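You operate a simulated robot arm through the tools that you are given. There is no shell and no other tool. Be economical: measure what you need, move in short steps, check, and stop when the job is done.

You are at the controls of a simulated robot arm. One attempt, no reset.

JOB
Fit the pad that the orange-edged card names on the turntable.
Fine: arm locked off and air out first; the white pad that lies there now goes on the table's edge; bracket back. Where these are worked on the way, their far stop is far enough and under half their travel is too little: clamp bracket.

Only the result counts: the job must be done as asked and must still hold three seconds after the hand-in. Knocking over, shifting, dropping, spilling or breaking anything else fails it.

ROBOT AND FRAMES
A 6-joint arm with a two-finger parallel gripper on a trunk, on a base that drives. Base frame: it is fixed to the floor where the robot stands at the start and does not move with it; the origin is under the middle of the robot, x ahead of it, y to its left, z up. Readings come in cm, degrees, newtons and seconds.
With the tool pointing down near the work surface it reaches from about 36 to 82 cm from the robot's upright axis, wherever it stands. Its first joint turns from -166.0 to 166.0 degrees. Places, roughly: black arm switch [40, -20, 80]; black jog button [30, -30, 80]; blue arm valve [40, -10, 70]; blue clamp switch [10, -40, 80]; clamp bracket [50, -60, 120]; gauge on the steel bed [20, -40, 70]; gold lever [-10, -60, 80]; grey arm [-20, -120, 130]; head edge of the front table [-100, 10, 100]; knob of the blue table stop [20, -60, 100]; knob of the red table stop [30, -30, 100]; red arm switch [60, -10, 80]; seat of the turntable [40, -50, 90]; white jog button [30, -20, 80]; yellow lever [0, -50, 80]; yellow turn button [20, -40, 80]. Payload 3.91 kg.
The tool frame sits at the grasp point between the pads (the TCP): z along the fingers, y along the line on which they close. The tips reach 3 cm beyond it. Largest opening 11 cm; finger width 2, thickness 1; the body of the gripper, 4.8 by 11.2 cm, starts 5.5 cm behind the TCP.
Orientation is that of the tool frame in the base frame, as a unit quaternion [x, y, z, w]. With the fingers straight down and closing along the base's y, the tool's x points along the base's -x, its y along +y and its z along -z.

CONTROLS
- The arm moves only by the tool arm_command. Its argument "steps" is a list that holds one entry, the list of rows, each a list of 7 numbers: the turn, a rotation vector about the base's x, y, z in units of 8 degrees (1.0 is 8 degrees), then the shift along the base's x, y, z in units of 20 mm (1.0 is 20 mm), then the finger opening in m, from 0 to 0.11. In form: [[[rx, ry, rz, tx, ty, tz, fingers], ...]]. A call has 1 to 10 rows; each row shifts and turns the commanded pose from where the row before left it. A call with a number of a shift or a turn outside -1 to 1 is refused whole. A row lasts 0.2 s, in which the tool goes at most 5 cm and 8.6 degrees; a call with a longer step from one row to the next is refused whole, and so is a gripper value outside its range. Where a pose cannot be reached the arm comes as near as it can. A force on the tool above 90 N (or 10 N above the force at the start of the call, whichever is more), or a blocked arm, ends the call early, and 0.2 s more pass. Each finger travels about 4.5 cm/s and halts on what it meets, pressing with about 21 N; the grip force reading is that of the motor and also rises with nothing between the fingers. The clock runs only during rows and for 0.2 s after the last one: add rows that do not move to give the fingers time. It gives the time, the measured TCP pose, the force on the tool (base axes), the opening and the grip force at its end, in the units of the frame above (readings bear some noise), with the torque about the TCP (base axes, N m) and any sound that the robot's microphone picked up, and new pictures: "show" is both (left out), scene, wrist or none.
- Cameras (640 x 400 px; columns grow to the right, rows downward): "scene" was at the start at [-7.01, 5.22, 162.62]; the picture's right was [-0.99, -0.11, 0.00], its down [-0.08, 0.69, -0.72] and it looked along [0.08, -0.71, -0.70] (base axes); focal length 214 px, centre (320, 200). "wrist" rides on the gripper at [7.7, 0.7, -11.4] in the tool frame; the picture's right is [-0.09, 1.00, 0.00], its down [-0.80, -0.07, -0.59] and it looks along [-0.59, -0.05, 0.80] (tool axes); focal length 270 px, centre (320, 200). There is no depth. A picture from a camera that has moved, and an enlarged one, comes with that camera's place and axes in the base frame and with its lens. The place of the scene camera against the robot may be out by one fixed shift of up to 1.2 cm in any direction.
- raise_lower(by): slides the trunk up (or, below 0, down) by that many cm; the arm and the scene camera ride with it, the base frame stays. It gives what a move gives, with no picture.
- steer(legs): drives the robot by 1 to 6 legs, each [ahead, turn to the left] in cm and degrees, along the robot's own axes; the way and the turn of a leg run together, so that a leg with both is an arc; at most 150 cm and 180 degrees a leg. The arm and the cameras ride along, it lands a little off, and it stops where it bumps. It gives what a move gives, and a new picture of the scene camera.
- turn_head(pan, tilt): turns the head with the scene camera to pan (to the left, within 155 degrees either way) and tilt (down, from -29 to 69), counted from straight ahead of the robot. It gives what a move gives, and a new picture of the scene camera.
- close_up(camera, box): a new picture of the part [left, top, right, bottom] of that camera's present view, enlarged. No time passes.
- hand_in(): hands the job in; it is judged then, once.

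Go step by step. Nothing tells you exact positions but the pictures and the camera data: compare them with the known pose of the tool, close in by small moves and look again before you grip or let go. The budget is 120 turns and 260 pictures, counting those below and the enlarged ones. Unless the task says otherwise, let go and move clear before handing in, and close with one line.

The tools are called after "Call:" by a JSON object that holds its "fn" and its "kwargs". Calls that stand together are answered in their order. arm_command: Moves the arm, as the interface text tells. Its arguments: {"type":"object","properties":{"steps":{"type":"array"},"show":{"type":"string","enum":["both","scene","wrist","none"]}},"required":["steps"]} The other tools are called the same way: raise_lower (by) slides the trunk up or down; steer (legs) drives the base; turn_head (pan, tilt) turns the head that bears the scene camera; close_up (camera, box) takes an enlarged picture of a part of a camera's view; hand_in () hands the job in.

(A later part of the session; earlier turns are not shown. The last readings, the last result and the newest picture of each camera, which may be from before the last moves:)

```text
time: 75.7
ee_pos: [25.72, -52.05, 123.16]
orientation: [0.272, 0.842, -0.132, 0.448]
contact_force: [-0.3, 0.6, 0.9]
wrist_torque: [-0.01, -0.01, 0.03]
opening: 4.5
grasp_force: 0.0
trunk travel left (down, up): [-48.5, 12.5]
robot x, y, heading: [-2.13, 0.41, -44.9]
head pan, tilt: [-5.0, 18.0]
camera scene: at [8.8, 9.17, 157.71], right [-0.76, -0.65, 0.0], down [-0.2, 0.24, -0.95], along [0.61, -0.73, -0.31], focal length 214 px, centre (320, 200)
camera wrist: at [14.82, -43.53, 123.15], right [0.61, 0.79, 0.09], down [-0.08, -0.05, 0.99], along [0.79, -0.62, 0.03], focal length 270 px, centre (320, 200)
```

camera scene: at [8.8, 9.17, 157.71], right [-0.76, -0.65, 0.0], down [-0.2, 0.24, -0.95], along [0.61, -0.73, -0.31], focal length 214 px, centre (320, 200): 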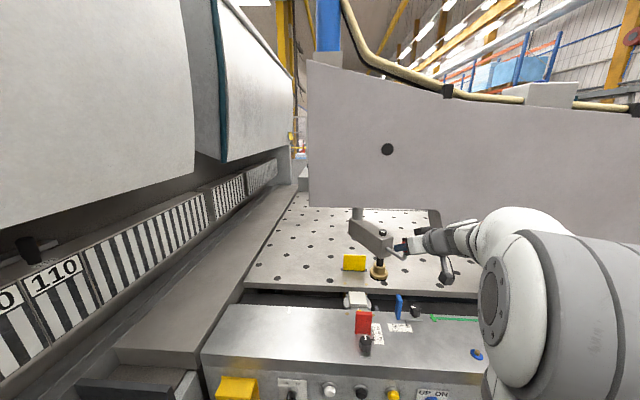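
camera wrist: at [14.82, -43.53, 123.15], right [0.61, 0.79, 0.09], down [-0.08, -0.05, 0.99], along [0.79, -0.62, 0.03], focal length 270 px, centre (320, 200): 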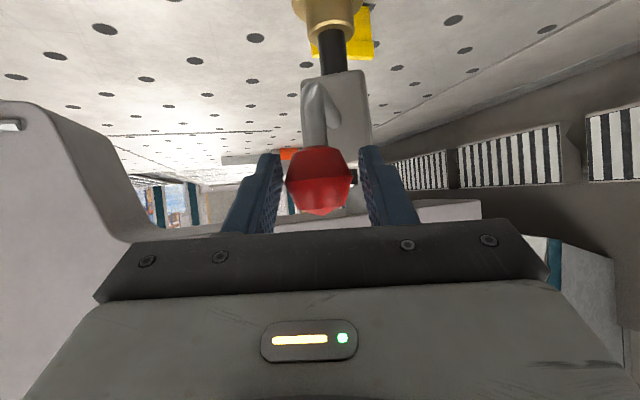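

Call:
{"fn": "arm_command", "kwargs": {"steps": [[[0, 0, 0.45, -0.16, -0.88, 0, 0.045], [0, 0, 0.45, -0.16, -0.88, 0, 0.045], [0, 0, 0.45, 0, -0.9, 0, 0.045], [0, 0, 0.45, 0, -0.9, 0, 0.045], [0, 0, 0.45, 0.15, -0.9, 0, 0.045], [0, 0, 0.45, 0.15, -0.9, 0, 0.045], [0, 0, 0, 0, 0, 0, 0.045]]], "show": "both"}}

```text
time: 77.3
ee_pos: [25.74, -62.88, 123.09]
orientation: [0.11, 0.878, -0.047, 0.464]
contact_force: [-1.2, 0.3, 0.0]
wrist_torque: [0.0, -0.02, -0.01]
opening: 4.5
grasp_force: 0.1
trunk travel left (down, up): [-48.5, 12.5]
robot x, y, heading: [-1.68, 0.2, -44.6]
head pan, tilt: [-5.0, 18.0]
camera scene: at [8.8, 9.17, 157.71], right [-0.76, -0.65, 0.0], down [-0.2, 0.24, -0.95], along [0.61, -0.73, -0.31], focal length 214 px, centre (320, 200)
camera wrist: at [12.41, -58.85, 123.2], right [0.28, 0.96, 0.09], down [-0.06, -0.08, 1.0], along [0.96, -0.28, 0.03], focal length 270 px, centre (320, 200)
```

scene: 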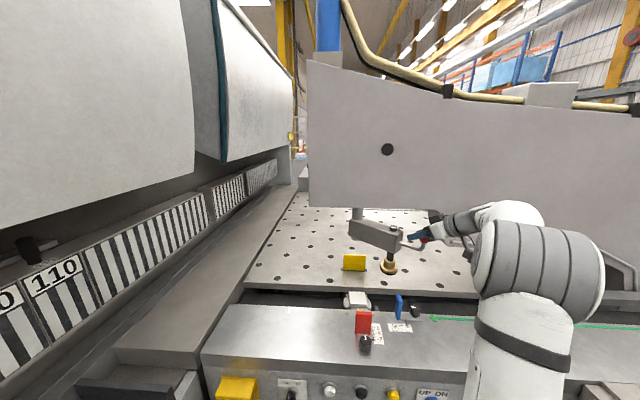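
wrist: 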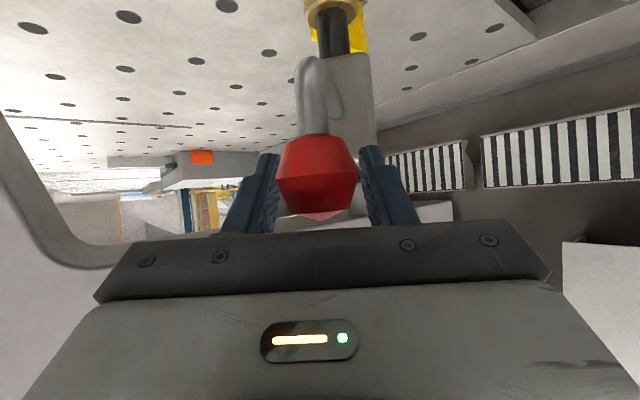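

Call:
{"fn": "arm_command", "kwargs": {"steps": [[[0, 0, 0.45, 0.25, -0.85, 0, 0.045], [0, 0, 0.45, 0.3, -0.85, 0, 0.045], [0, 0, 0.45, 0.4, -0.8, 0, 0.045], [0, 0, 0.45, 0.45, -0.78, 0, 0.045], [0, 0, 0, 0, 0, 0, 0.045]]], "show": "both"}}

```text
time: 78.5
ee_pos: [28.53, -69.23, 123.1]
orientation: [-0.002, 0.884, 0.014, 0.466]
contact_force: [1.7, -2.7, 3.3]
wrist_torque: [-0.08, 0.07, 0.12]
opening: 4.58
grasp_force: 0.9
trunk travel left (down, up): [-48.5, 12.5]
robot x, y, heading: [-2.24, 0.11, -44.9]
head pan, tilt: [-5.0, 18.0]
camera scene: at [8.83, 9.13, 157.71], right [-0.76, -0.65, 0.0], down [-0.2, 0.24, -0.95], along [0.61, -0.73, -0.31], focal length 214 px, centre (320, 200)
camera wrist: at [14.72, -68.82, 123.17], right [0.03, 0.99, 0.09], down [-0.04, -0.09, 0.99], along [1.0, -0.04, 0.03], focal length 270 px, centre (320, 200)
```

scene: 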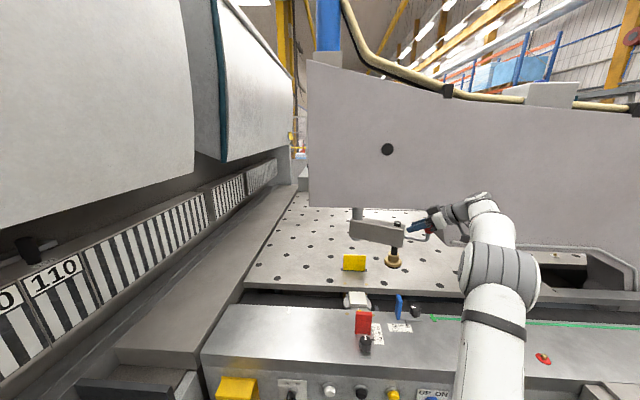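
wrist: 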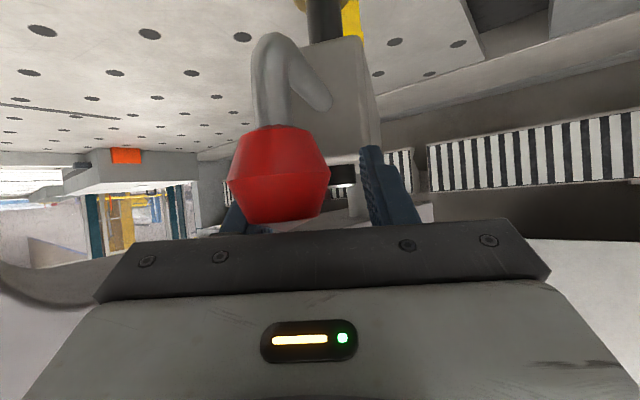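

The bracket has swung about 85°. I re-centre on the knob and push on toward the stop.

Call:
{"fn": "arm_command", "kwargs": {"steps": [[[0, 0, 0, -0.8, -0.1, 0, 0.05], [0, 0, 0, -0.8, -0.3, 0, 0.05], [0, 0, 0, 0, -0.6, 0, 0.05], [0, 0, 0, 0.1, -0.7, 0, 0.05], [0, 0, 0, 0.2, -0.7, 0, 0.05], [0, 0, 0, 0, 0, 0, 0.05]]], "show": "both"}}

```text
time: 79.9
ee_pos: [25.8, -73.49, 123.36]
orientation: [-0.003, 0.884, 0.013, 0.467]
contact_force: [-10.6, 38.6, -9.2]
wrist_torque: [-0.07, -0.01, 0.1]
opening: 6.93
grasp_force: 19.1
trunk travel left (down, up): [-48.5, 12.5]
robot x, y, heading: [-2.0, 0.11, -45.0]
head pan, tilt: [-5.0, 18.0]
camera scene: at [8.63, 9.78, 157.67], right [-0.76, -0.65, 0.0], down [-0.2, 0.23, -0.95], along [0.61, -0.73, -0.31], focal length 214 px, centre (320, 200)
camera wrist: at [11.93, -73.05, 123.42], right [0.03, 1.0, 0.09], down [-0.04, -0.09, 1.0], along [1.0, -0.03, 0.03], focal length 270 px, centre (320, 200)
```

scene: 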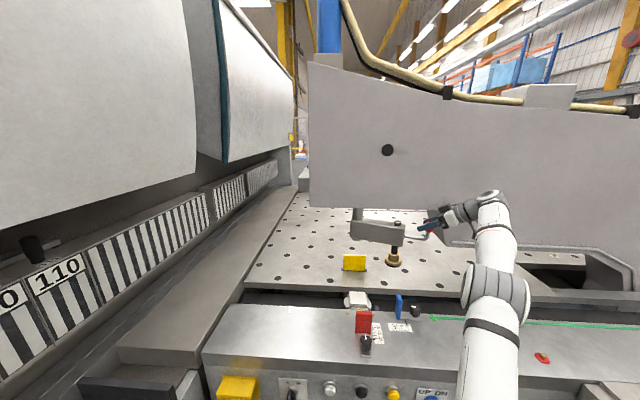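
wrist: 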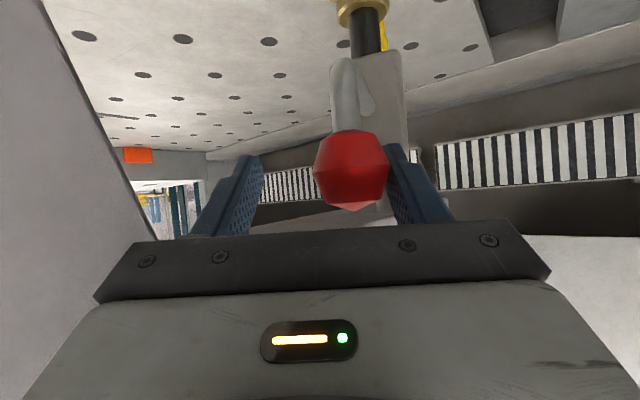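

38 N with no more motion: the bracket is at its far stop. I open and back straight off the knob.

Call:
{"fn": "arm_command", "kwargs": {"steps": [[[0, 0, 0, -0.05, 0.35, 0, 0.08], [0, 0, 0, -0.1, 0.1, 0, 0.11], [0, 0, 0, -1, 0, 0, 0.11], [0, 0, 0, -1, 0, 0, 0.11], [0, 0, 0, -1, 0, 0, 0.11], [0, 0, 0, -1, 0, 0, 0.11], [0, 0, 0, -0.5, 0.8, 0.3, 0.11], [0, 0, 0, 0, 1, 0.5, 0.11], [0, 0, 0, 0, 1, 0.5, 0.11], [0, 0, 0, 0, 1, 0.5, 0.11]]], "show": "both"}}

```text
time: 82.1
ee_pos: [16.52, -65.45, 126.65]
orientation: [-0.003, 0.884, 0.013, 0.466]
contact_force: [1.1, 0.9, -0.1]
wrist_torque: [-0.01, 0.0, 0.0]
opening: 11.0
grasp_force: 0.0
trunk travel left (down, up): [-48.5, 12.5]
robot x, y, heading: [-1.94, 0.28, -44.7]
head pan, tilt: [-5.0, 18.0]
camera scene: at [8.81, 9.24, 157.71], right [-0.76, -0.65, 0.0], down [-0.2, 0.24, -0.95], along [0.61, -0.73, -0.31], focal length 214 px, centre (320, 200)
camera wrist: at [2.78, -64.97, 126.78], right [0.03, 1.0, 0.09], down [-0.04, -0.09, 1.0], along [1.0, -0.04, 0.03], focal length 270 px, centre (320, 200)
```

scene: 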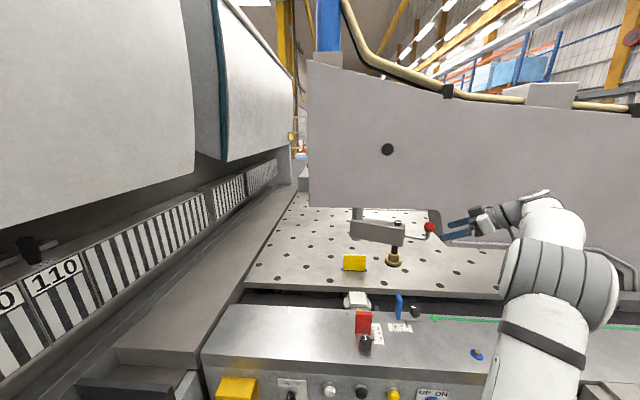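
wrist: 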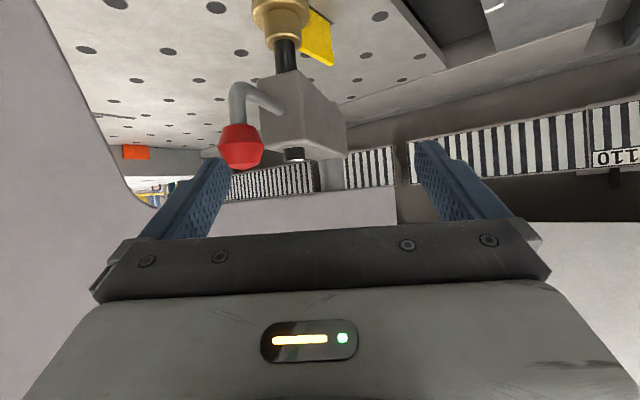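

Call:
{"fn": "close_up", "kwargs": {"camera": "scene", "box": [300, 230, 430, 350]}}

Call:
{"fn": "turn_head", "kwargs": {"pan": -7, "tilt": 50}}

Call:
{"fn": "close_up", "kwargs": {"camera": "scene", "box": [290, 110, 400, 220]}}

```text
3.33 times, centred on (365, 290) of scene
camera zoom: at [8.81, 9.24, 157.71], right [-0.76, -0.65, 0.0], down [-0.2, 0.24, -0.95], along [0.61, -0.73, -0.31], focal length 715 px, centre (170, -100)
```

zoom: 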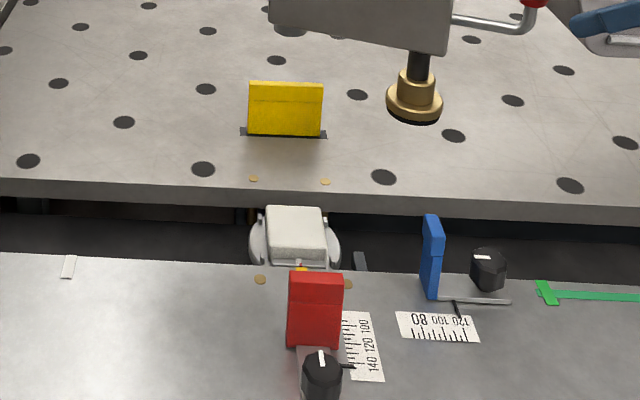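

```text
time: 83.1
ee_pos: [16.67, -65.61, 126.59]
orientation: [-0.002, 0.884, 0.014, 0.467]
contact_force: [0.0, 0.7, -0.5]
wrist_torque: [-0.03, -0.02, -0.01]
opening: 11.0
grasp_force: 0.0
trunk travel left (down, up): [-48.5, 12.5]
robot x, y, heading: [-2.0, 0.54, -44.7]
head pan, tilt: [-7.0, 50.0]
camera scene: at [7.56, 10.23, 152.83], right [-0.79, -0.62, 0.0], down [-0.47, 0.6, -0.64], along [0.4, -0.51, -0.77], focal length 214 px, centre (320, 200)
```

scene: 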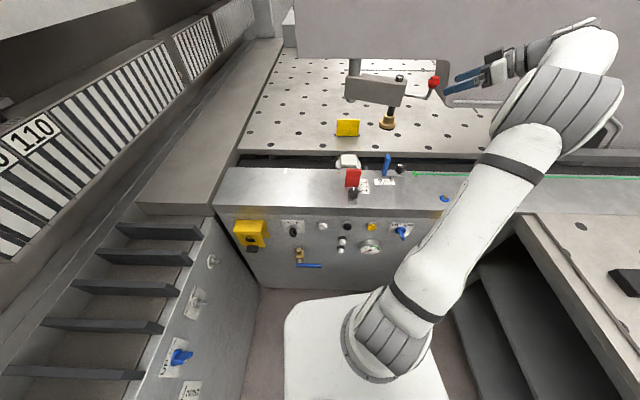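

```text
3.64 times, centred on (345, 165) of scene
camera zoom: at [7.56, 10.23, 152.83], right [-0.79, -0.62, 0.0], down [-0.47, 0.6, -0.64], along [0.4, -0.51, -0.77], focal length 780 px, centre (229, 327)
```

zoom: 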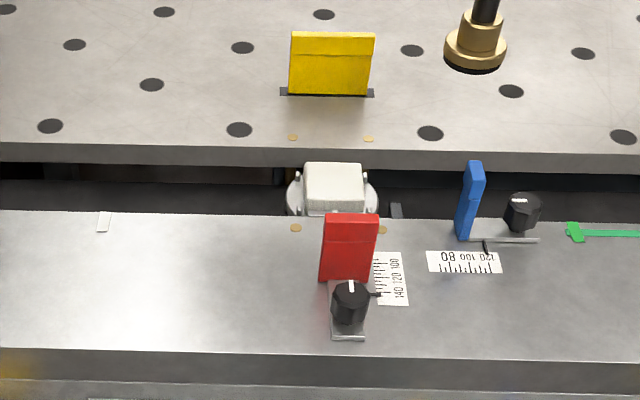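

Bracket stays aside. I bring the tool, pointing down, over the pad for a close look.

Call:
{"fn": "arm_command", "kwargs": {"steps": [[[0, 0.9, 0, 0, 1, 0.3, 0.11], [0, 0.9, 0, 0, 1, 0.3, 0.11], [0, 0.9, 0, 0, 1, 0.3, 0.11], [0, 0.9, 0, 0, 1, 0, 0.11], [0, 0.9, 0, 0, 1, 0, 0.11], [0, 0.9, 0, 0.5, 1, 0, 0.11], [0, 0.9, 0, 0.9, 1, 0, 0.11], [0, 0.6, -0.6, 0.9, 1, 0, 0.11], [0, 0, -1, 0.9, 0.9, 0, 0.11], [0, 0, -1, 0.9, 0.5, 0, 0.11]]], "show": "none"}}

Call:
{"fn": "arm_command", "kwargs": {"steps": [[[0, 0, -1, 0.9, 0, -0.5, 0.11], [0, 0, -1, 0.9, 0, -0.5, 0.11], [0, 0, -1, 0.9, 0, -0.5, 0.11], [0, 0, -1, 0.9, 0, -0.5, 0.11], [0, 0, -0.4, 0.9, 0, -0.5, 0.11]]], "show": "both"}}

```text
time: 85.3
ee_pos: [24.96, -46.79, 128.53]
orientation: [0.187, 0.982, 0.008, 0.005]
contact_force: [0.3, 0.5, 0.0]
wrist_torque: [0.02, 0.01, -0.03]
opening: 11.01
grasp_force: 0.1
trunk travel left (down, up): [-48.5, 12.5]
robot x, y, heading: [-1.97, 0.25, -45.2]
head pan, tilt: [-7.0, 50.0]
```

```text
time: 86.5
ee_pos: [34.07, -46.74, 123.39]
orientation: [0.474, 0.88, 0.008, 0.007]
contact_force: [0.1, -0.3, 0.3]
wrist_torque: [-0.02, 0.01, 0.0]
opening: 10.98
grasp_force: 0.1
trunk travel left (down, up): [-48.5, 12.5]
robot x, y, heading: [-2.01, 0.6, -45.0]
head pan, tilt: [-7.0, 50.0]
camera scene: at [7.6, 10.22, 152.83], right [-0.79, -0.62, 0.0], down [-0.47, 0.6, -0.64], along [0.4, -0.5, -0.77], focal length 214 px, centre (320, 200)
camera wrist: at [29.97, -39.98, 134.75], right [0.88, 0.47, 0.02], down [0.37, -0.71, 0.6], along [0.3, -0.52, -0.8], focal length 270 px, centre (320, 200)
```

scene: 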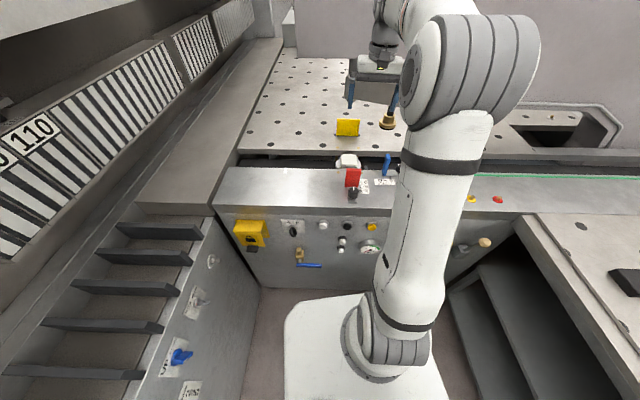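
wrist: 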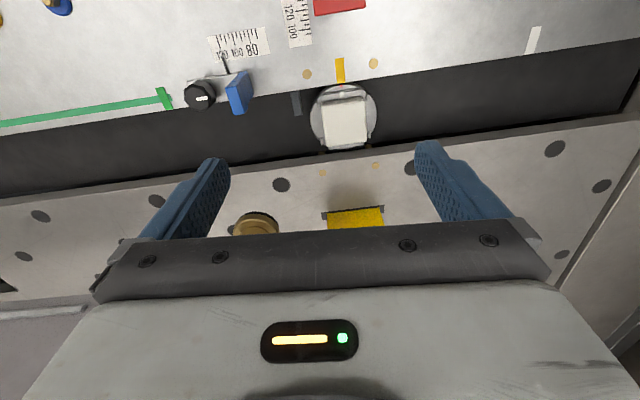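

Call:
{"fn": "close_up", "kwargs": {"camera": "wrist", "box": [270, 60, 430, 180]}}

```text
3.33 times, centred on (350, 120) of wrist
camera zoom: at [29.97, -39.98, 134.75], right [0.88, 0.47, 0.02], down [0.37, -0.71, 0.6], along [0.3, -0.52, -0.8], focal length 901 px, centre (220, 467)
```

zoom: 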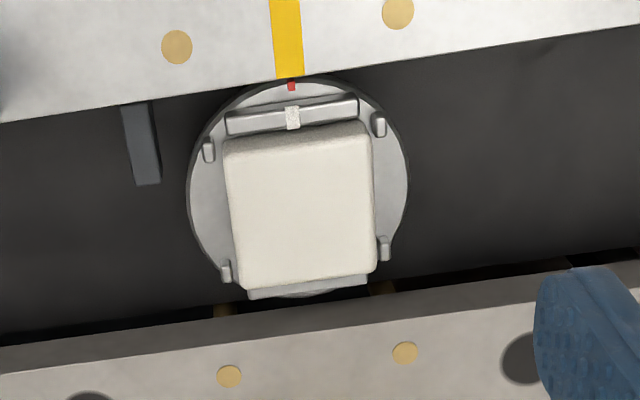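

The pad (about 6 cm wide) sits on the disc between four pins, aligned with the bed. I line up above it with a slight tilt to stay clear of the grey arm.

Call:
{"fn": "arm_command", "kwargs": {"steps": [[[-0.405, -0.29, 0.1, 0.75, -0.4, -0.9, 0.11], [-0.405, -0.29, 0.1, 0.75, -0.4, -0.9, 0.11], [-0.405, -0.29, 0.1, 0.6, -0.4, -0.9, 0.11], [0, 0, 0, 0.4, -0.3, -0.9, 0.11], [0, 0, 0, 0.2, -0.1, -0.9, 0.11], [0, 0, 0, 0, 0, -0.9, 0.11], [0, 0, 0, 0, 0, -0.9, 0.11], [0, 0, 0, 0, 0, -0.9, 0.11]]], "show": "both"}}

Call:
{"fn": "close_up", "kwargs": {"camera": "wrist", "box": [220, 60, 420, 240]}}

Call:
{"fn": "close_up", "kwargs": {"camera": "scene", "box": [290, 60, 430, 220]}}

```text
time: 88.3
ee_pos: [39.3, -49.97, 108.89]
orientation: [0.451, 0.886, -0.038, 0.101]
contact_force: [0.0, -0.2, 1.1]
wrist_torque: [-0.04, -0.01, 0.03]
opening: 11.01
grasp_force: 0.1
trunk travel left (down, up): [-48.5, 12.5]
robot x, y, heading: [-2.24, 0.33, -45.0]
head pan, tilt: [-7.0, 50.0]
camera scene: at [7.58, 10.22, 152.83], right [-0.79, -0.62, 0.0], down [-0.47, 0.6, -0.64], along [0.4, -0.5, -0.77], focal length 214 px, centre (320, 200)
camera wrist: at [33.68, -41.66, 118.51], right [0.85, 0.52, 0.04], down [0.32, -0.58, 0.75], along [0.41, -0.63, -0.66], focal length 270 px, centre (320, 200)
```

scene: 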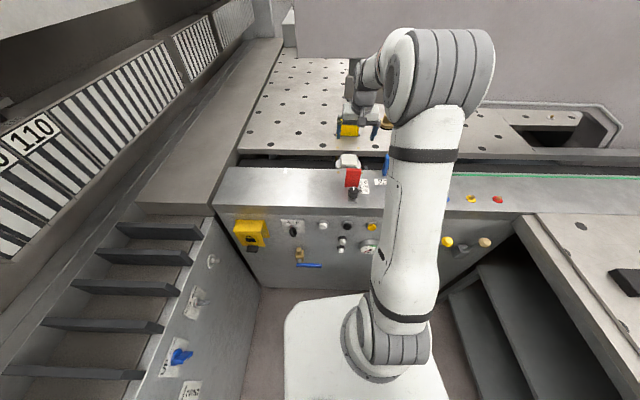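
wrist: 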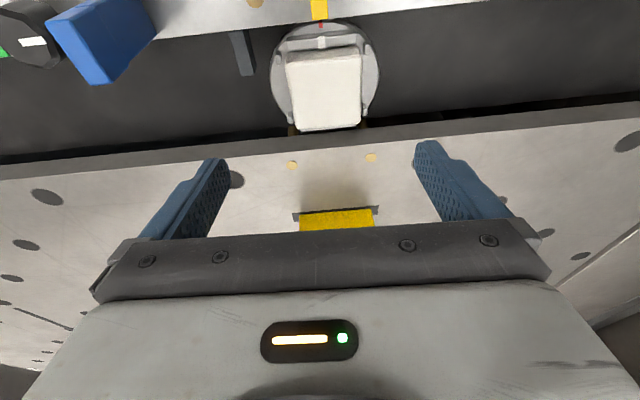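

```text
2.22 times, centred on (320, 150) of wrist
camera zoom: at [33.68, -41.66, 118.51], right [0.85, 0.52, 0.04], down [0.32, -0.58, 0.75], along [0.41, -0.63, -0.66], focal length 601 px, centre (320, 311)
```

zoom: 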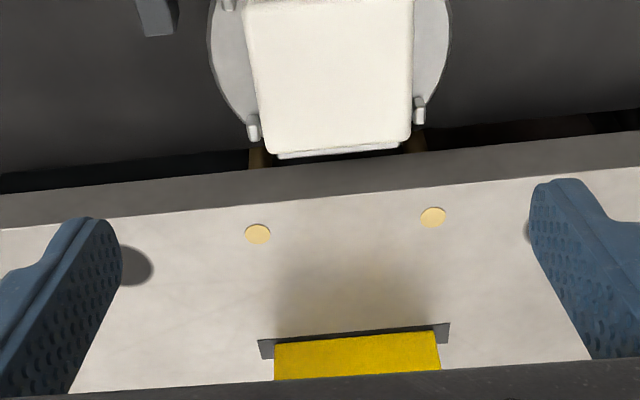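

```text
2.50 times, centred on (360, 140) of scene
camera zoom: at [7.58, 10.22, 152.83], right [-0.79, -0.62, 0.0], down [-0.47, 0.6, -0.64], along [0.4, -0.5, -0.77], focal length 536 px, centre (220, 350)
```

zoom: 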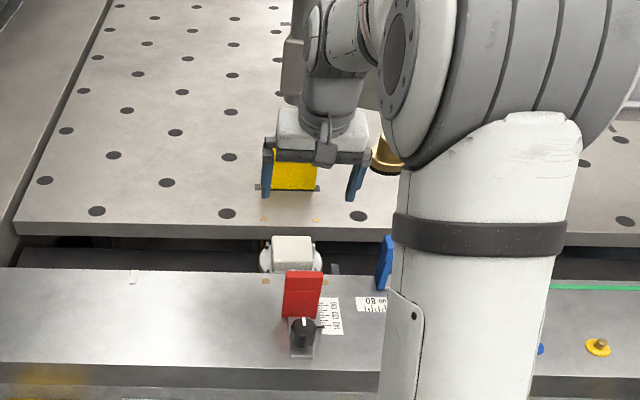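

Pad top centre ~[40.1,-50,98.2]. I descend to straddle it.

Call:
{"fn": "arm_command", "kwargs": {"steps": [[[0, 0, 0, 0.3, 0.13, -0.9, 0.1], [0, 0, 0, 0, 0, -0.9, 0.1], [0, 0, 0, 0, 0, -0.9, 0.1], [0, 0, 0, 0, 0, -0.9, 0.1], [0, 0, 0, 0, 0, -0.9, 0.1]]], "show": "both"}}

Call:
{"fn": "close_up", "kwargs": {"camera": "wrist", "box": [180, 40, 460, 240]}}

Call:
{"fn": "close_up", "kwargs": {"camera": "scene", "box": [310, 100, 410, 200]}}

```text
time: 89.5
ee_pos: [39.9, -49.8, 100.16]
orientation: [0.451, 0.886, -0.038, 0.102]
contact_force: [0.4, -0.1, -0.1]
wrist_torque: [0.0, -0.01, 0.01]
opening: 10.02
grasp_force: 0.0
trunk travel left (down, up): [-48.5, 12.5]
robot x, y, heading: [-1.69, -0.01, -45.0]
head pan, tilt: [-7.0, 50.0]
camera scene: at [7.58, 10.22, 152.83], right [-0.79, -0.62, 0.0], down [-0.47, 0.6, -0.64], along [0.4, -0.5, -0.77], focal length 214 px, centre (320, 200)
camera wrist: at [34.29, -41.39, 109.59], right [0.85, 0.52, 0.04], down [0.31, -0.58, 0.75], along [0.41, -0.63, -0.66], focal length 270 px, centre (320, 200)
```

scene: 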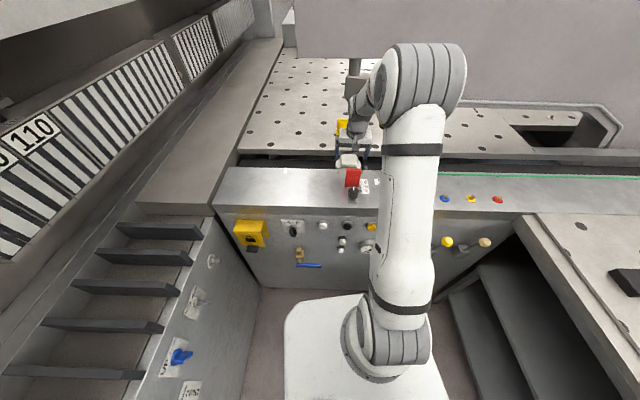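
wrist: 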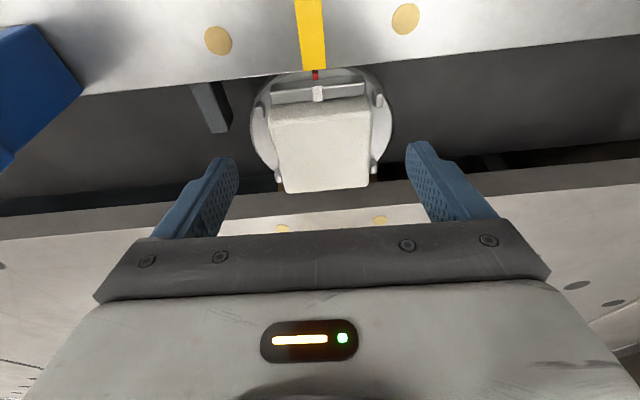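

```text
2.00 times, centred on (320, 140) of wrist
camera zoom: at [34.29, -41.39, 109.59], right [0.85, 0.52, 0.04], down [0.31, -0.58, 0.75], along [0.41, -0.63, -0.66], focal length 541 px, centre (320, 320)
```

zoom: 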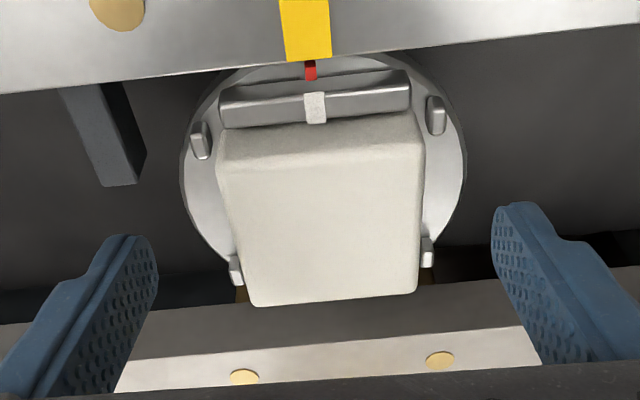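

```text
4.00 times, centred on (360, 150) of scene
camera zoom: at [7.58, 10.22, 152.83], right [-0.79, -0.62, 0.0], down [-0.47, 0.6, -0.64], along [0.4, -0.5, -0.77], focal length 858 px, centre (160, 400)
```

zoom: 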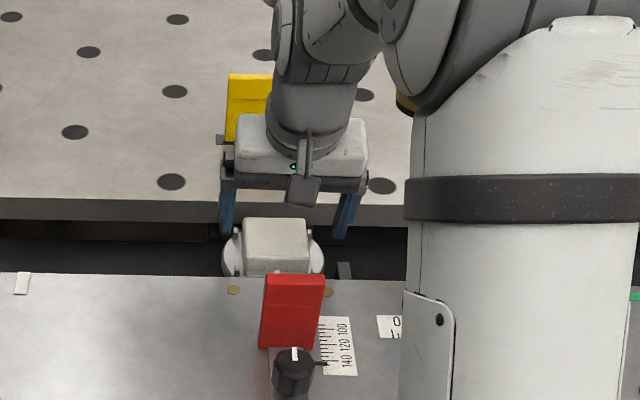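

The fingers straddle the pad but sit ~1 cm too far back; I shift forward and lower 1.8 cm.

Call:
{"fn": "arm_command", "kwargs": {"steps": [[[0, 0, 0, -0.29, 0.4, 0, 0.1], [0, 0, 0, 0, 0, -0.45, 0.1], [0, 0, 0, 0, 0, -0.45, 0.1], [0, 0, 0, 0, 0, 0, 0.1]]], "show": "wrist"}}

Call:
{"fn": "close_up", "kwargs": {"camera": "wrist", "box": [180, 40, 460, 240]}}

Call:
{"fn": "close_up", "kwargs": {"camera": "scene", "box": [310, 120, 380, 190]}}

```text
time: 90.5
ee_pos: [39.28, -48.93, 98.27]
orientation: [0.451, 0.886, -0.038, 0.102]
contact_force: [0.7, -0.1, 0.6]
wrist_torque: [0.03, 0.02, 0.01]
opening: 10.02
grasp_force: 0.0
trunk travel left (down, up): [-48.5, 12.5]
robot x, y, heading: [-2.14, -0.07, -44.8]
head pan, tilt: [-7.0, 50.0]
camera wrist: at [33.72, -40.6, 107.79], right [0.85, 0.52, 0.04], down [0.32, -0.58, 0.75], along [0.41, -0.63, -0.66], focal length 270 px, centre (320, 200)
```

wrist: 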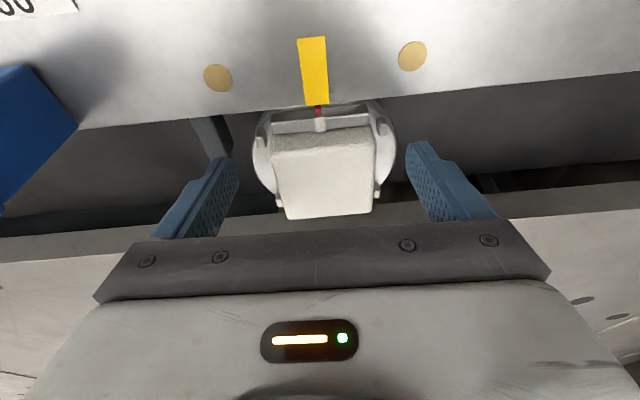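

```text
2.00 times, centred on (320, 140) of wrist
camera zoom: at [33.72, -40.6, 107.79], right [0.85, 0.52, 0.04], down [0.32, -0.58, 0.75], along [0.41, -0.63, -0.66], focal length 541 px, centre (320, 320)
```

zoom: 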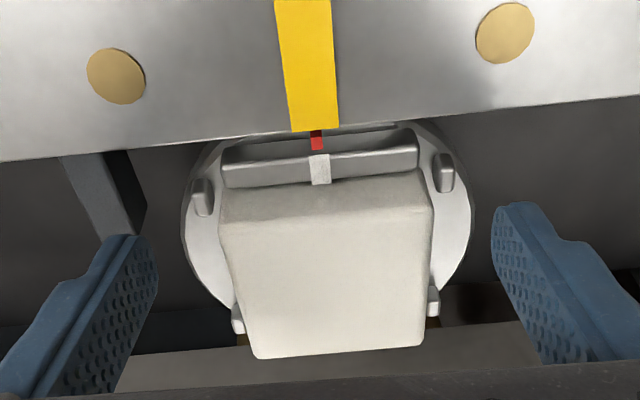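

```text
5.71 times, centred on (345, 155) of scene
camera zoom: at [7.56, 10.24, 152.83], right [-0.79, -0.62, 0.0], down [-0.47, 0.6, -0.64], along [0.4, -0.5, -0.77], focal length 1226 px, centre (177, 457)
```

zoom: 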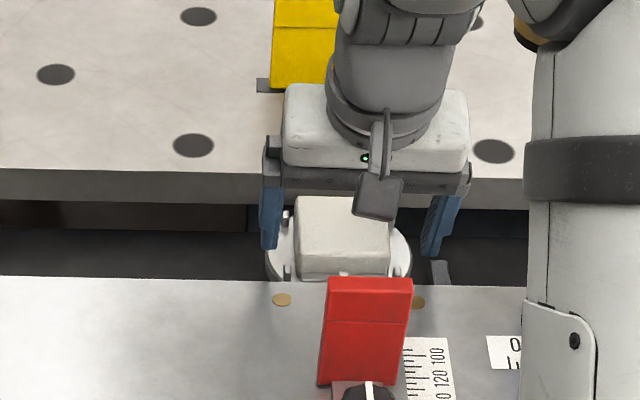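

Cross-checking all views, pad top is nearer z≈95, centre ~[41,-51]. I shift back 1.5 cm and lower further.

Call:
{"fn": "arm_command", "kwargs": {"steps": [[[0, 0, 0, 0.43, -0.6, 0, 0.1], [0, 0, 0, 0, 0, -0.35, 0.1], [0, 0, 0, 0, 0, -0.35, 0.1], [0, 0, 0, 0, 0, 0, 0.1]]], "show": "wrist"}}

Call:
{"fn": "close_up", "kwargs": {"camera": "wrist", "box": [180, 40, 460, 240]}}

Call:
{"fn": "close_up", "kwargs": {"camera": "scene", "box": [310, 120, 380, 190]}}

```text
time: 91.5
ee_pos: [40.07, -50.15, 96.91]
orientation: [0.451, 0.886, -0.038, 0.1]
contact_force: [-1.1, 0.8, 1.0]
wrist_torque: [-0.02, -0.02, 0.01]
opening: 10.02
grasp_force: 0.1
trunk travel left (down, up): [-48.5, 12.5]
robot x, y, heading: [-1.73, 0.05, -44.8]
head pan, tilt: [-7.0, 50.0]
camera wrist: at [34.54, -41.76, 106.37], right [0.85, 0.52, 0.04], down [0.32, -0.58, 0.75], along [0.41, -0.63, -0.66], focal length 270 px, centre (320, 200)
```

wrist: 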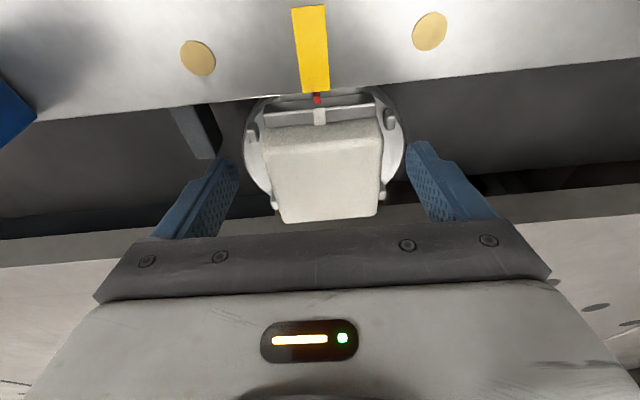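

```text
2.00 times, centred on (320, 140) of wrist
camera zoom: at [34.54, -41.76, 106.37], right [0.85, 0.52, 0.04], down [0.32, -0.58, 0.75], along [0.41, -0.63, -0.66], focal length 541 px, centre (320, 320)
```

zoom: 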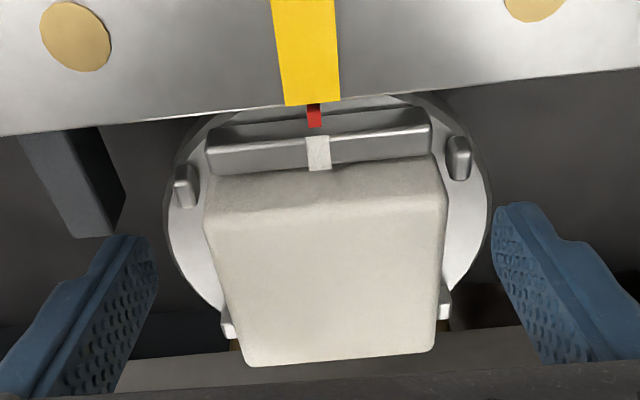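

```text
5.71 times, centred on (345, 155) of scene
camera zoom: at [7.57, 10.23, 152.83], right [-0.79, -0.62, 0.0], down [-0.47, 0.6, -0.64], along [0.4, -0.5, -0.77], focal length 1226 px, centre (177, 457)
```

zoom: 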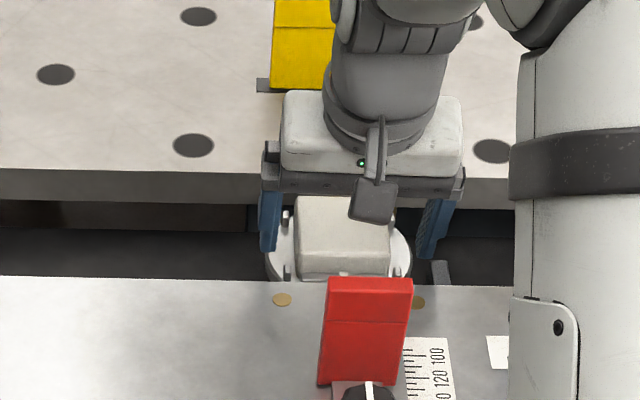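

Call:
{"fn": "arm_command", "kwargs": {"steps": [[[0, 0, 0, 0.15, -0.18, -0.2, 0.1], [0, 0, 0, 0, 0, -0.2, 0.09], [0, 0, 0, 0, 0, 0, 0.075], [0, 0, 0, 0, 0, 0, 0.06], [0, 0, 0, 0, 0, 0, 0.04], [0, 0, 0, 0, 0, 0, 0.04], [0, 0, 0, 0, 0, 0, 0.04]]], "show": "wrist"}}

Call:
{"fn": "close_up", "kwargs": {"camera": "wrist", "box": [180, 40, 460, 240]}}

```text
time: 93.1
ee_pos: [40.42, -50.46, 96.08]
orientation: [0.452, 0.885, -0.039, 0.102]
contact_force: [0.4, -0.1, 0.1]
wrist_torque: [-0.03, 0.08, 0.05]
opening: 6.56
grasp_force: 21.8
trunk travel left (down, up): [-48.5, 12.5]
robot x, y, heading: [-1.55, 0.45, -44.7]
head pan, tilt: [-7.0, 50.0]
camera wrist: at [34.86, -42.12, 105.61], right [0.85, 0.52, 0.04], down [0.32, -0.58, 0.75], along [0.41, -0.63, -0.66], focal length 270 px, centre (320, 200)
```

wrist: 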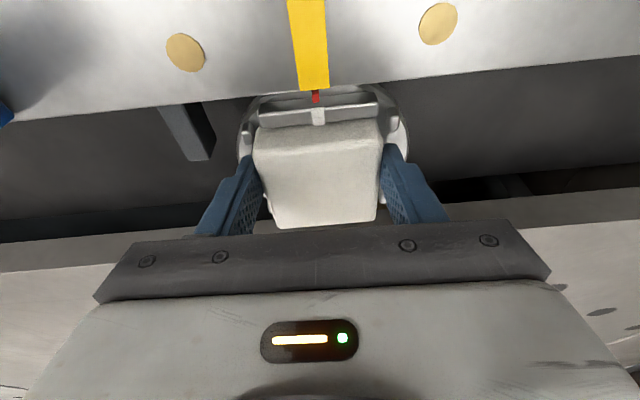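

```text
2.00 times, centred on (320, 140) of wrist
camera zoom: at [34.86, -42.12, 105.61], right [0.85, 0.52, 0.04], down [0.32, -0.58, 0.75], along [0.41, -0.63, -0.66], focal length 541 px, centre (320, 320)
```

zoom: 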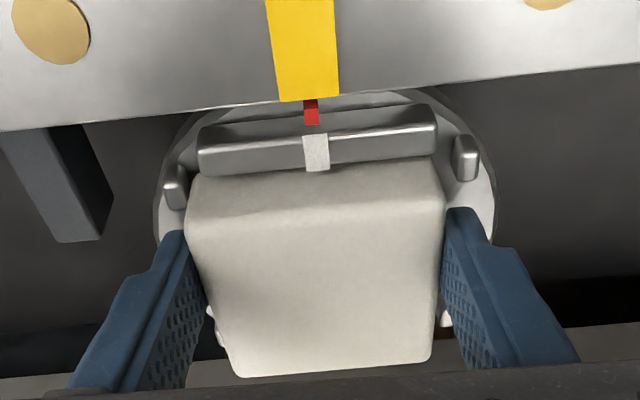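

White pad gripped (6.56 cm wide). In-seat grasp pose: TCP [40.42,-50.46,96.08]. I lift it straight up.

Call:
{"fn": "arm_command", "kwargs": {"steps": [[[0, 0, 0, 0, 0, 0.4, 0.04], [0, 0, 0, 0, 0, 0.6, 0.04], [0, 0, 0, 0, 0, 1, 0.04], [0, 0, 0, 0, 0, 1, 0.04], [0, 0, 0, 0, 0, 1, 0.04], [0, 0, 0, -0.4, 0.4, 1, 0.04], [0, 0, 0, -0.4, 0.4, 1, 0.04], [0, 0, 0, -0.4, 0.4, 1, 0.04], [0, 0, 0, -0.4, 0.4, 1, 0.04], [0, 0, 0, -0.4, 0.4, 1, 0.04]]], "show": "both"}}

Call:
{"fn": "close_up", "kwargs": {"camera": "wrist", "box": [180, 0, 460, 240]}}

```text
time: 95.3
ee_pos: [36.39, -46.37, 114.21]
orientation: [0.451, 0.886, -0.039, 0.102]
contact_force: [0.0, -0.1, -2.3]
wrist_torque: [0.02, -0.01, 0.01]
opening: 6.57
grasp_force: 20.8
trunk travel left (down, up): [-48.5, 12.5]
robot x, y, heading: [-1.76, 0.21, -44.8]
head pan, tilt: [-7.0, 50.0]
camera scene: at [7.54, 10.27, 152.82], right [-0.79, -0.62, 0.0], down [-0.47, 0.6, -0.64], along [0.4, -0.51, -0.77], focal length 214 px, centre (320, 200)
camera wrist: at [30.84, -38.14, 123.67], right [0.85, 0.52, 0.04], down [0.31, -0.58, 0.75], along [0.41, -0.63, -0.66], focal length 270 px, centre (320, 200)
```

scene: 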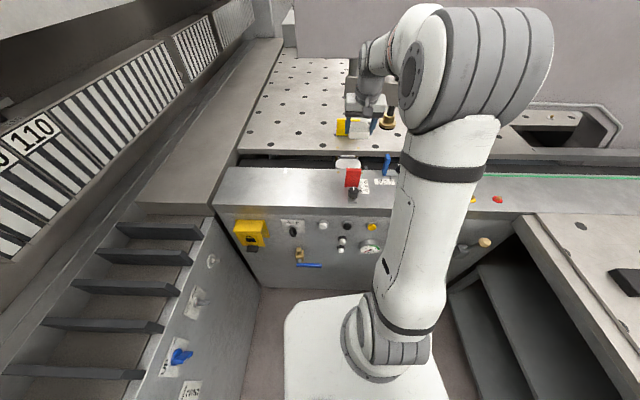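
wrist: 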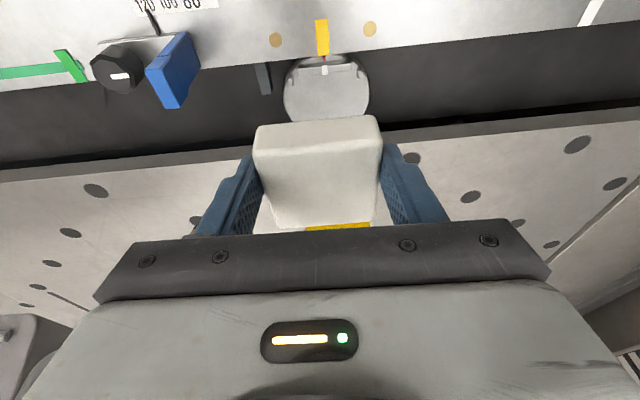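

```text
1.67 times, centred on (320, 120) of wrist
camera zoom: at [30.84, -38.14, 123.67], right [0.85, 0.52, 0.04], down [0.31, -0.58, 0.75], along [0.41, -0.63, -0.66], focal length 450 px, centre (320, 333)
```

zoom: 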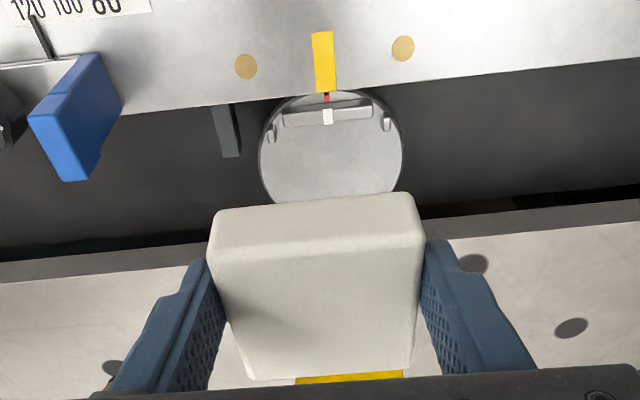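

The pad is held firmly. I retract a bit, then turn right (away from the hooded machine) toward the front table.

Call:
{"fn": "arm_command", "kwargs": {"steps": [[[0, 0, 0, -0.8, 0.8, 0.8, 0.04], [0, 0, 0, -0.8, 0.8, 0.8, 0.04], [0, 0, 0, -0.8, 0.8, 0.8, 0.04], [0, 0, 0, -0.8, 0.8, 0.8, 0.04], [0, 0, 0, -0.8, 0.8, 0.8, 0.04]]], "show": "none"}}

Call:
{"fn": "steer", "kwargs": {"legs": [[0, -175]]}}

Call:
{"fn": "turn_head", "kwargs": {"pan": 40, "tilt": 40}}

```text
time: 96.5
ee_pos: [28.35, -38.5, 122.2]
orientation: [0.451, 0.886, -0.039, 0.102]
contact_force: [0.2, -0.1, -1.5]
wrist_torque: [0.01, 0.04, 0.0]
opening: 6.56
grasp_force: 21.2
trunk travel left (down, up): [-48.5, 12.5]
robot x, y, heading: [-2.23, 0.32, -44.8]
head pan, tilt: [-7.0, 50.0]
```

```text
time: 104.0
ee_pos: [-37.03, 35.55, 122.14]
orientation: [0.91, -0.4, -0.104, -0.032]
contact_force: [-0.2, -1.0, -2.2]
wrist_torque: [-0.02, -0.04, -0.03]
opening: 6.58
grasp_force: 21.4
trunk travel left (down, up): [-48.5, 12.5]
robot x, y, heading: [-4.82, -2.73, 142.2]
head pan, tilt: [-7.0, 50.0]
camera scene: at [-13.78, -13.68, 152.83], right [0.71, 0.71, 0.0], down [0.54, -0.54, -0.64], along [-0.46, 0.45, -0.77], focal length 214 px, centre (320, 200)
```

scene: 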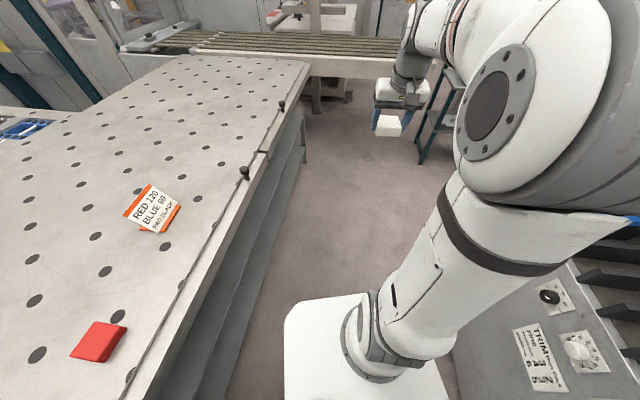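

```text
time: 105.1
ee_pos: [-37.07, 35.59, 121.97]
orientation: [0.911, -0.399, -0.102, -0.032]
contact_force: [0.5, 0.7, -0.9]
wrist_torque: [-0.01, -0.01, 0.01]
opening: 6.55
grasp_force: 20.9
trunk travel left (down, up): [-48.5, 12.5]
robot x, y, heading: [-4.5, -2.89, 142.0]
head pan, tilt: [40.0, 40.0]
camera scene: at [-16.78, -19.41, 154.25], right [-0.04, 1.0, 0.0], down [0.64, 0.02, -0.77], along [-0.77, -0.03, -0.64], focal length 214 px, centre (320, 200)
```

scene: 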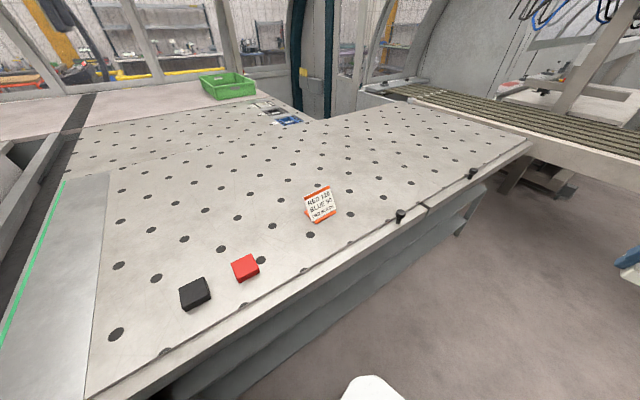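

Good overview: knobbed table edge runs from ~[-44,-42] through [-81,10] to [-114,56]. I drive to reach the spot near [-94,13], just inside that edge.

Call:
{"fn": "steer", "kwargs": {"legs": [[36, 0], [0, 42]]}}

Call:
{"fn": "turn_head", "kwargs": {"pan": -5, "tilt": 48}}

```text
time: 109.4
ee_pos: [-82.84, 25.8, 122.03]
orientation: [0.993, -0.043, -0.109, 0.007]
contact_force: [0.1, -0.2, -1.2]
wrist_torque: [0.07, -0.02, 0.0]
opening: 6.57
grasp_force: 21.3
trunk travel left (down, up): [-48.5, 12.5]
robot x, y, heading: [-33.61, 20.49, -175.8]
head pan, tilt: [40.0, 40.0]
camera scene: at [-31.08, -0.02, 154.23], right [-0.7, 0.72, 0.0], down [0.46, 0.45, -0.77], along [-0.55, -0.53, -0.64], focal length 214 px, centre (320, 200)
```

scene: 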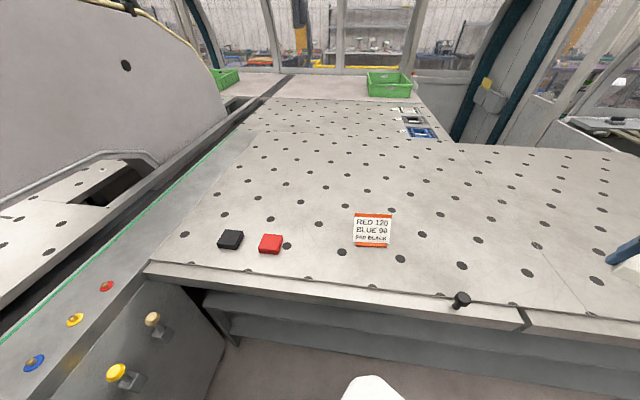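

```text
time: 110.5
ee_pos: [-82.82, 25.95, 122.01]
orientation: [0.993, -0.043, -0.107, 0.007]
contact_force: [-0.6, 0.2, -1.6]
wrist_torque: [0.01, -0.06, 0.0]
opening: 6.53
grasp_force: 21.2
trunk travel left (down, up): [-48.5, 12.5]
robot x, y, heading: [-33.1, 20.06, -176.0]
head pan, tilt: [-5.0, 48.0]
camera scene: at [-32.91, 6.1, 153.1], right [0.01, 1.0, 0.0], down [0.74, -0.01, -0.67], along [-0.67, 0.01, -0.74], focal length 214 px, centre (320, 200)
```

scene: 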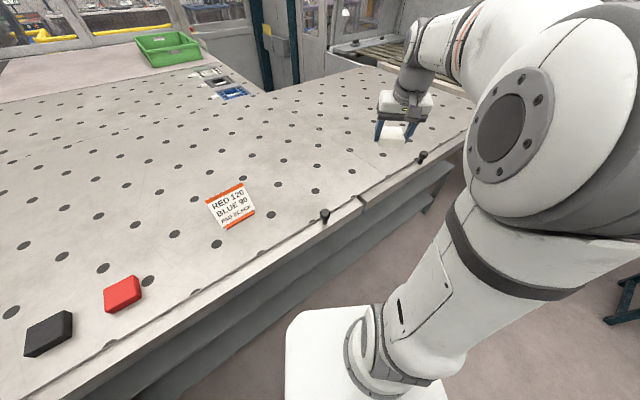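

Call:
{"fn": "arm_command", "kwargs": {"steps": [[[0, 0, 0, -0.62, -0.89, -0.6, 0.04], [0, 0, 0, -0.62, -0.89, -0.6, 0.04], [0, 0, 0, -0.62, -0.89, -0.6, 0.04], [0, 0, 0, -0.62, -0.89, -0.6, 0.04], [0, 0, 0, -0.62, -0.89, -0.6, 0.04], [0, 0, 0, -0.62, -0.89, -0.6, 0.04], [0, 0, 0, -0.62, -0.89, -0.9, 0.04], [0, 0, 0, -0.62, -0.89, -0.9, 0.04], [0, 0, 0, 0, 0, -0.9, 0.04], [0, 0, 0, 0, 0, -0.9, 0.04]]], "show": "both"}}

```text
time: 112.7
ee_pos: [-92.69, 11.64, 107.67]
orientation: [0.993, -0.043, -0.108, 0.007]
contact_force: [-0.1, 0.5, -0.8]
wrist_torque: [-0.01, -0.04, -0.01]
opening: 6.55
grasp_force: 20.8
trunk travel left (down, up): [-48.5, 12.5]
robot x, y, heading: [-33.15, 20.42, -176.1]
head pan, tilt: [-5.0, 48.0]
camera scene: at [-32.95, 6.11, 153.1], right [0.01, 1.0, 0.0], down [0.74, -0.01, -0.67], along [-0.67, 0.01, -0.74], focal length 214 px, centre (320, 200)
camera wrist: at [-82.89, 10.36, 117.18], right [-0.17, -0.98, 0.04], down [-0.65, 0.14, 0.75], along [-0.74, 0.1, -0.66], focal length 270 px, centre (320, 200)
```

scene: 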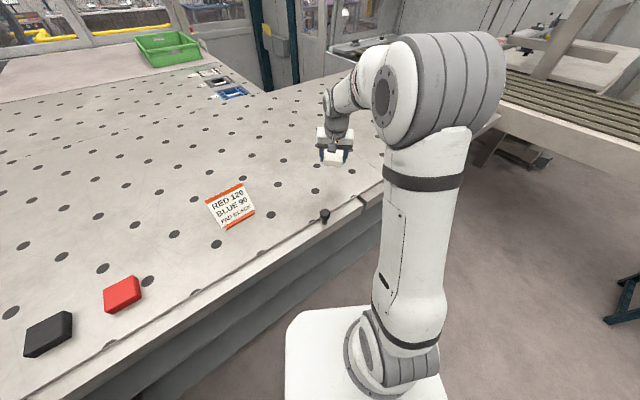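
wrist: 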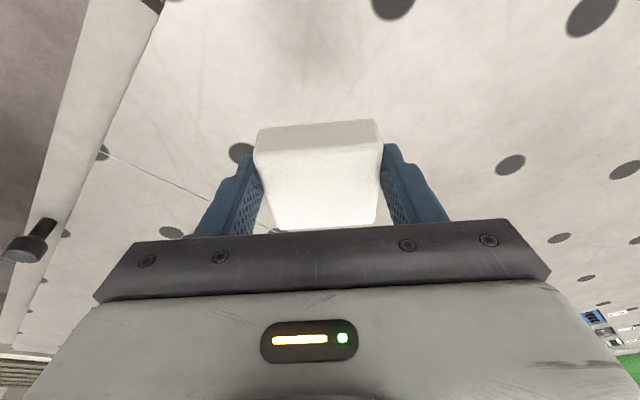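

Call:
{"fn": "arm_command", "kwargs": {"steps": [[[0, 0, 0, 0, 0, -0.9, 0.04], [0, 0, 0, 0, 0, -0.9, 0.04], [0, 0, 0, 0, 0, -0.9, 0.04], [0, 0, 0, 0, 0, -0.9, 0.04], [0, 0, 0, 0, 0, -0.9, 0.04], [0, 0, 0, 0, 0, 0, 0.04]]], "show": "wrist"}}

Call:
{"fn": "arm_command", "kwargs": {"steps": [[[0, 0, 0, 0, 0, -0.15, 0.04], [0, 0, 0, 0, 0, -0.15, 0.04], [0, 0, 0, 0, 0, 0, 0.04]]], "show": "none"}}

Call:
{"fn": "close_up", "kwargs": {"camera": "scene", "box": [280, 110, 400, 230]}}

```text
time: 114.1
ee_pos: [-92.84, 11.7, 98.71]
orientation: [0.993, -0.043, -0.108, 0.008]
contact_force: [0.6, -0.1, -1.8]
wrist_torque: [0.0, -0.02, -0.01]
opening: 6.56
grasp_force: 21.6
trunk travel left (down, up): [-48.5, 12.5]
robot x, y, heading: [-33.13, 19.94, -175.7]
head pan, tilt: [-5.0, 48.0]
camera wrist: at [-82.94, 10.41, 108.26], right [-0.17, -0.98, 0.04], down [-0.65, 0.14, 0.75], along [-0.74, 0.1, -0.66], focal length 270 px, centre (320, 200)
```

wrist: 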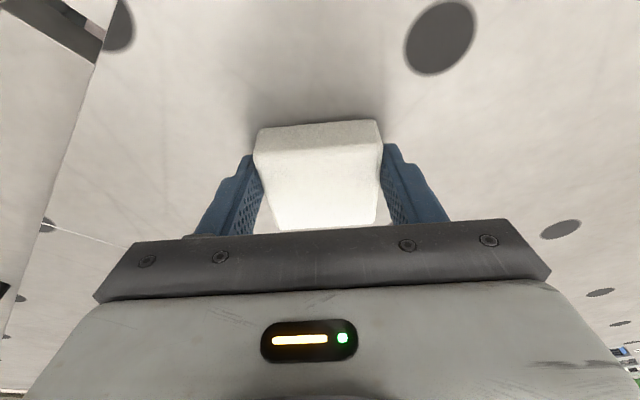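

```text
time: 114.9
ee_pos: [-92.85, 11.71, 98.34]
orientation: [0.993, -0.043, -0.11, 0.007]
contact_force: [-2.1, -3.4, 18.4]
wrist_torque: [0.42, 0.12, 0.0]
opening: 6.6
grasp_force: 21.0
trunk travel left (down, up): [-48.5, 12.5]
robot x, y, heading: [-33.33, 20.39, -175.9]
head pan, tilt: [-5.0, 48.0]
```

```text
3.33 times, centred on (340, 170) of scene
camera zoom: at [-32.75, 6.08, 153.12], right [0.01, 1.0, 0.0], down [0.74, -0.01, -0.67], along [-0.67, 0.01, -0.74], focal length 715 px, centre (253, 300)
```

zoom: 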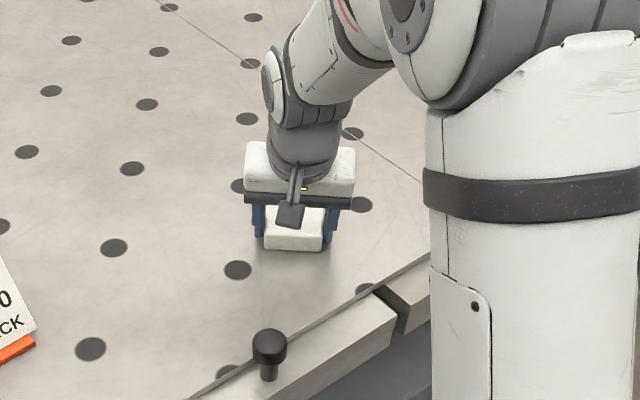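

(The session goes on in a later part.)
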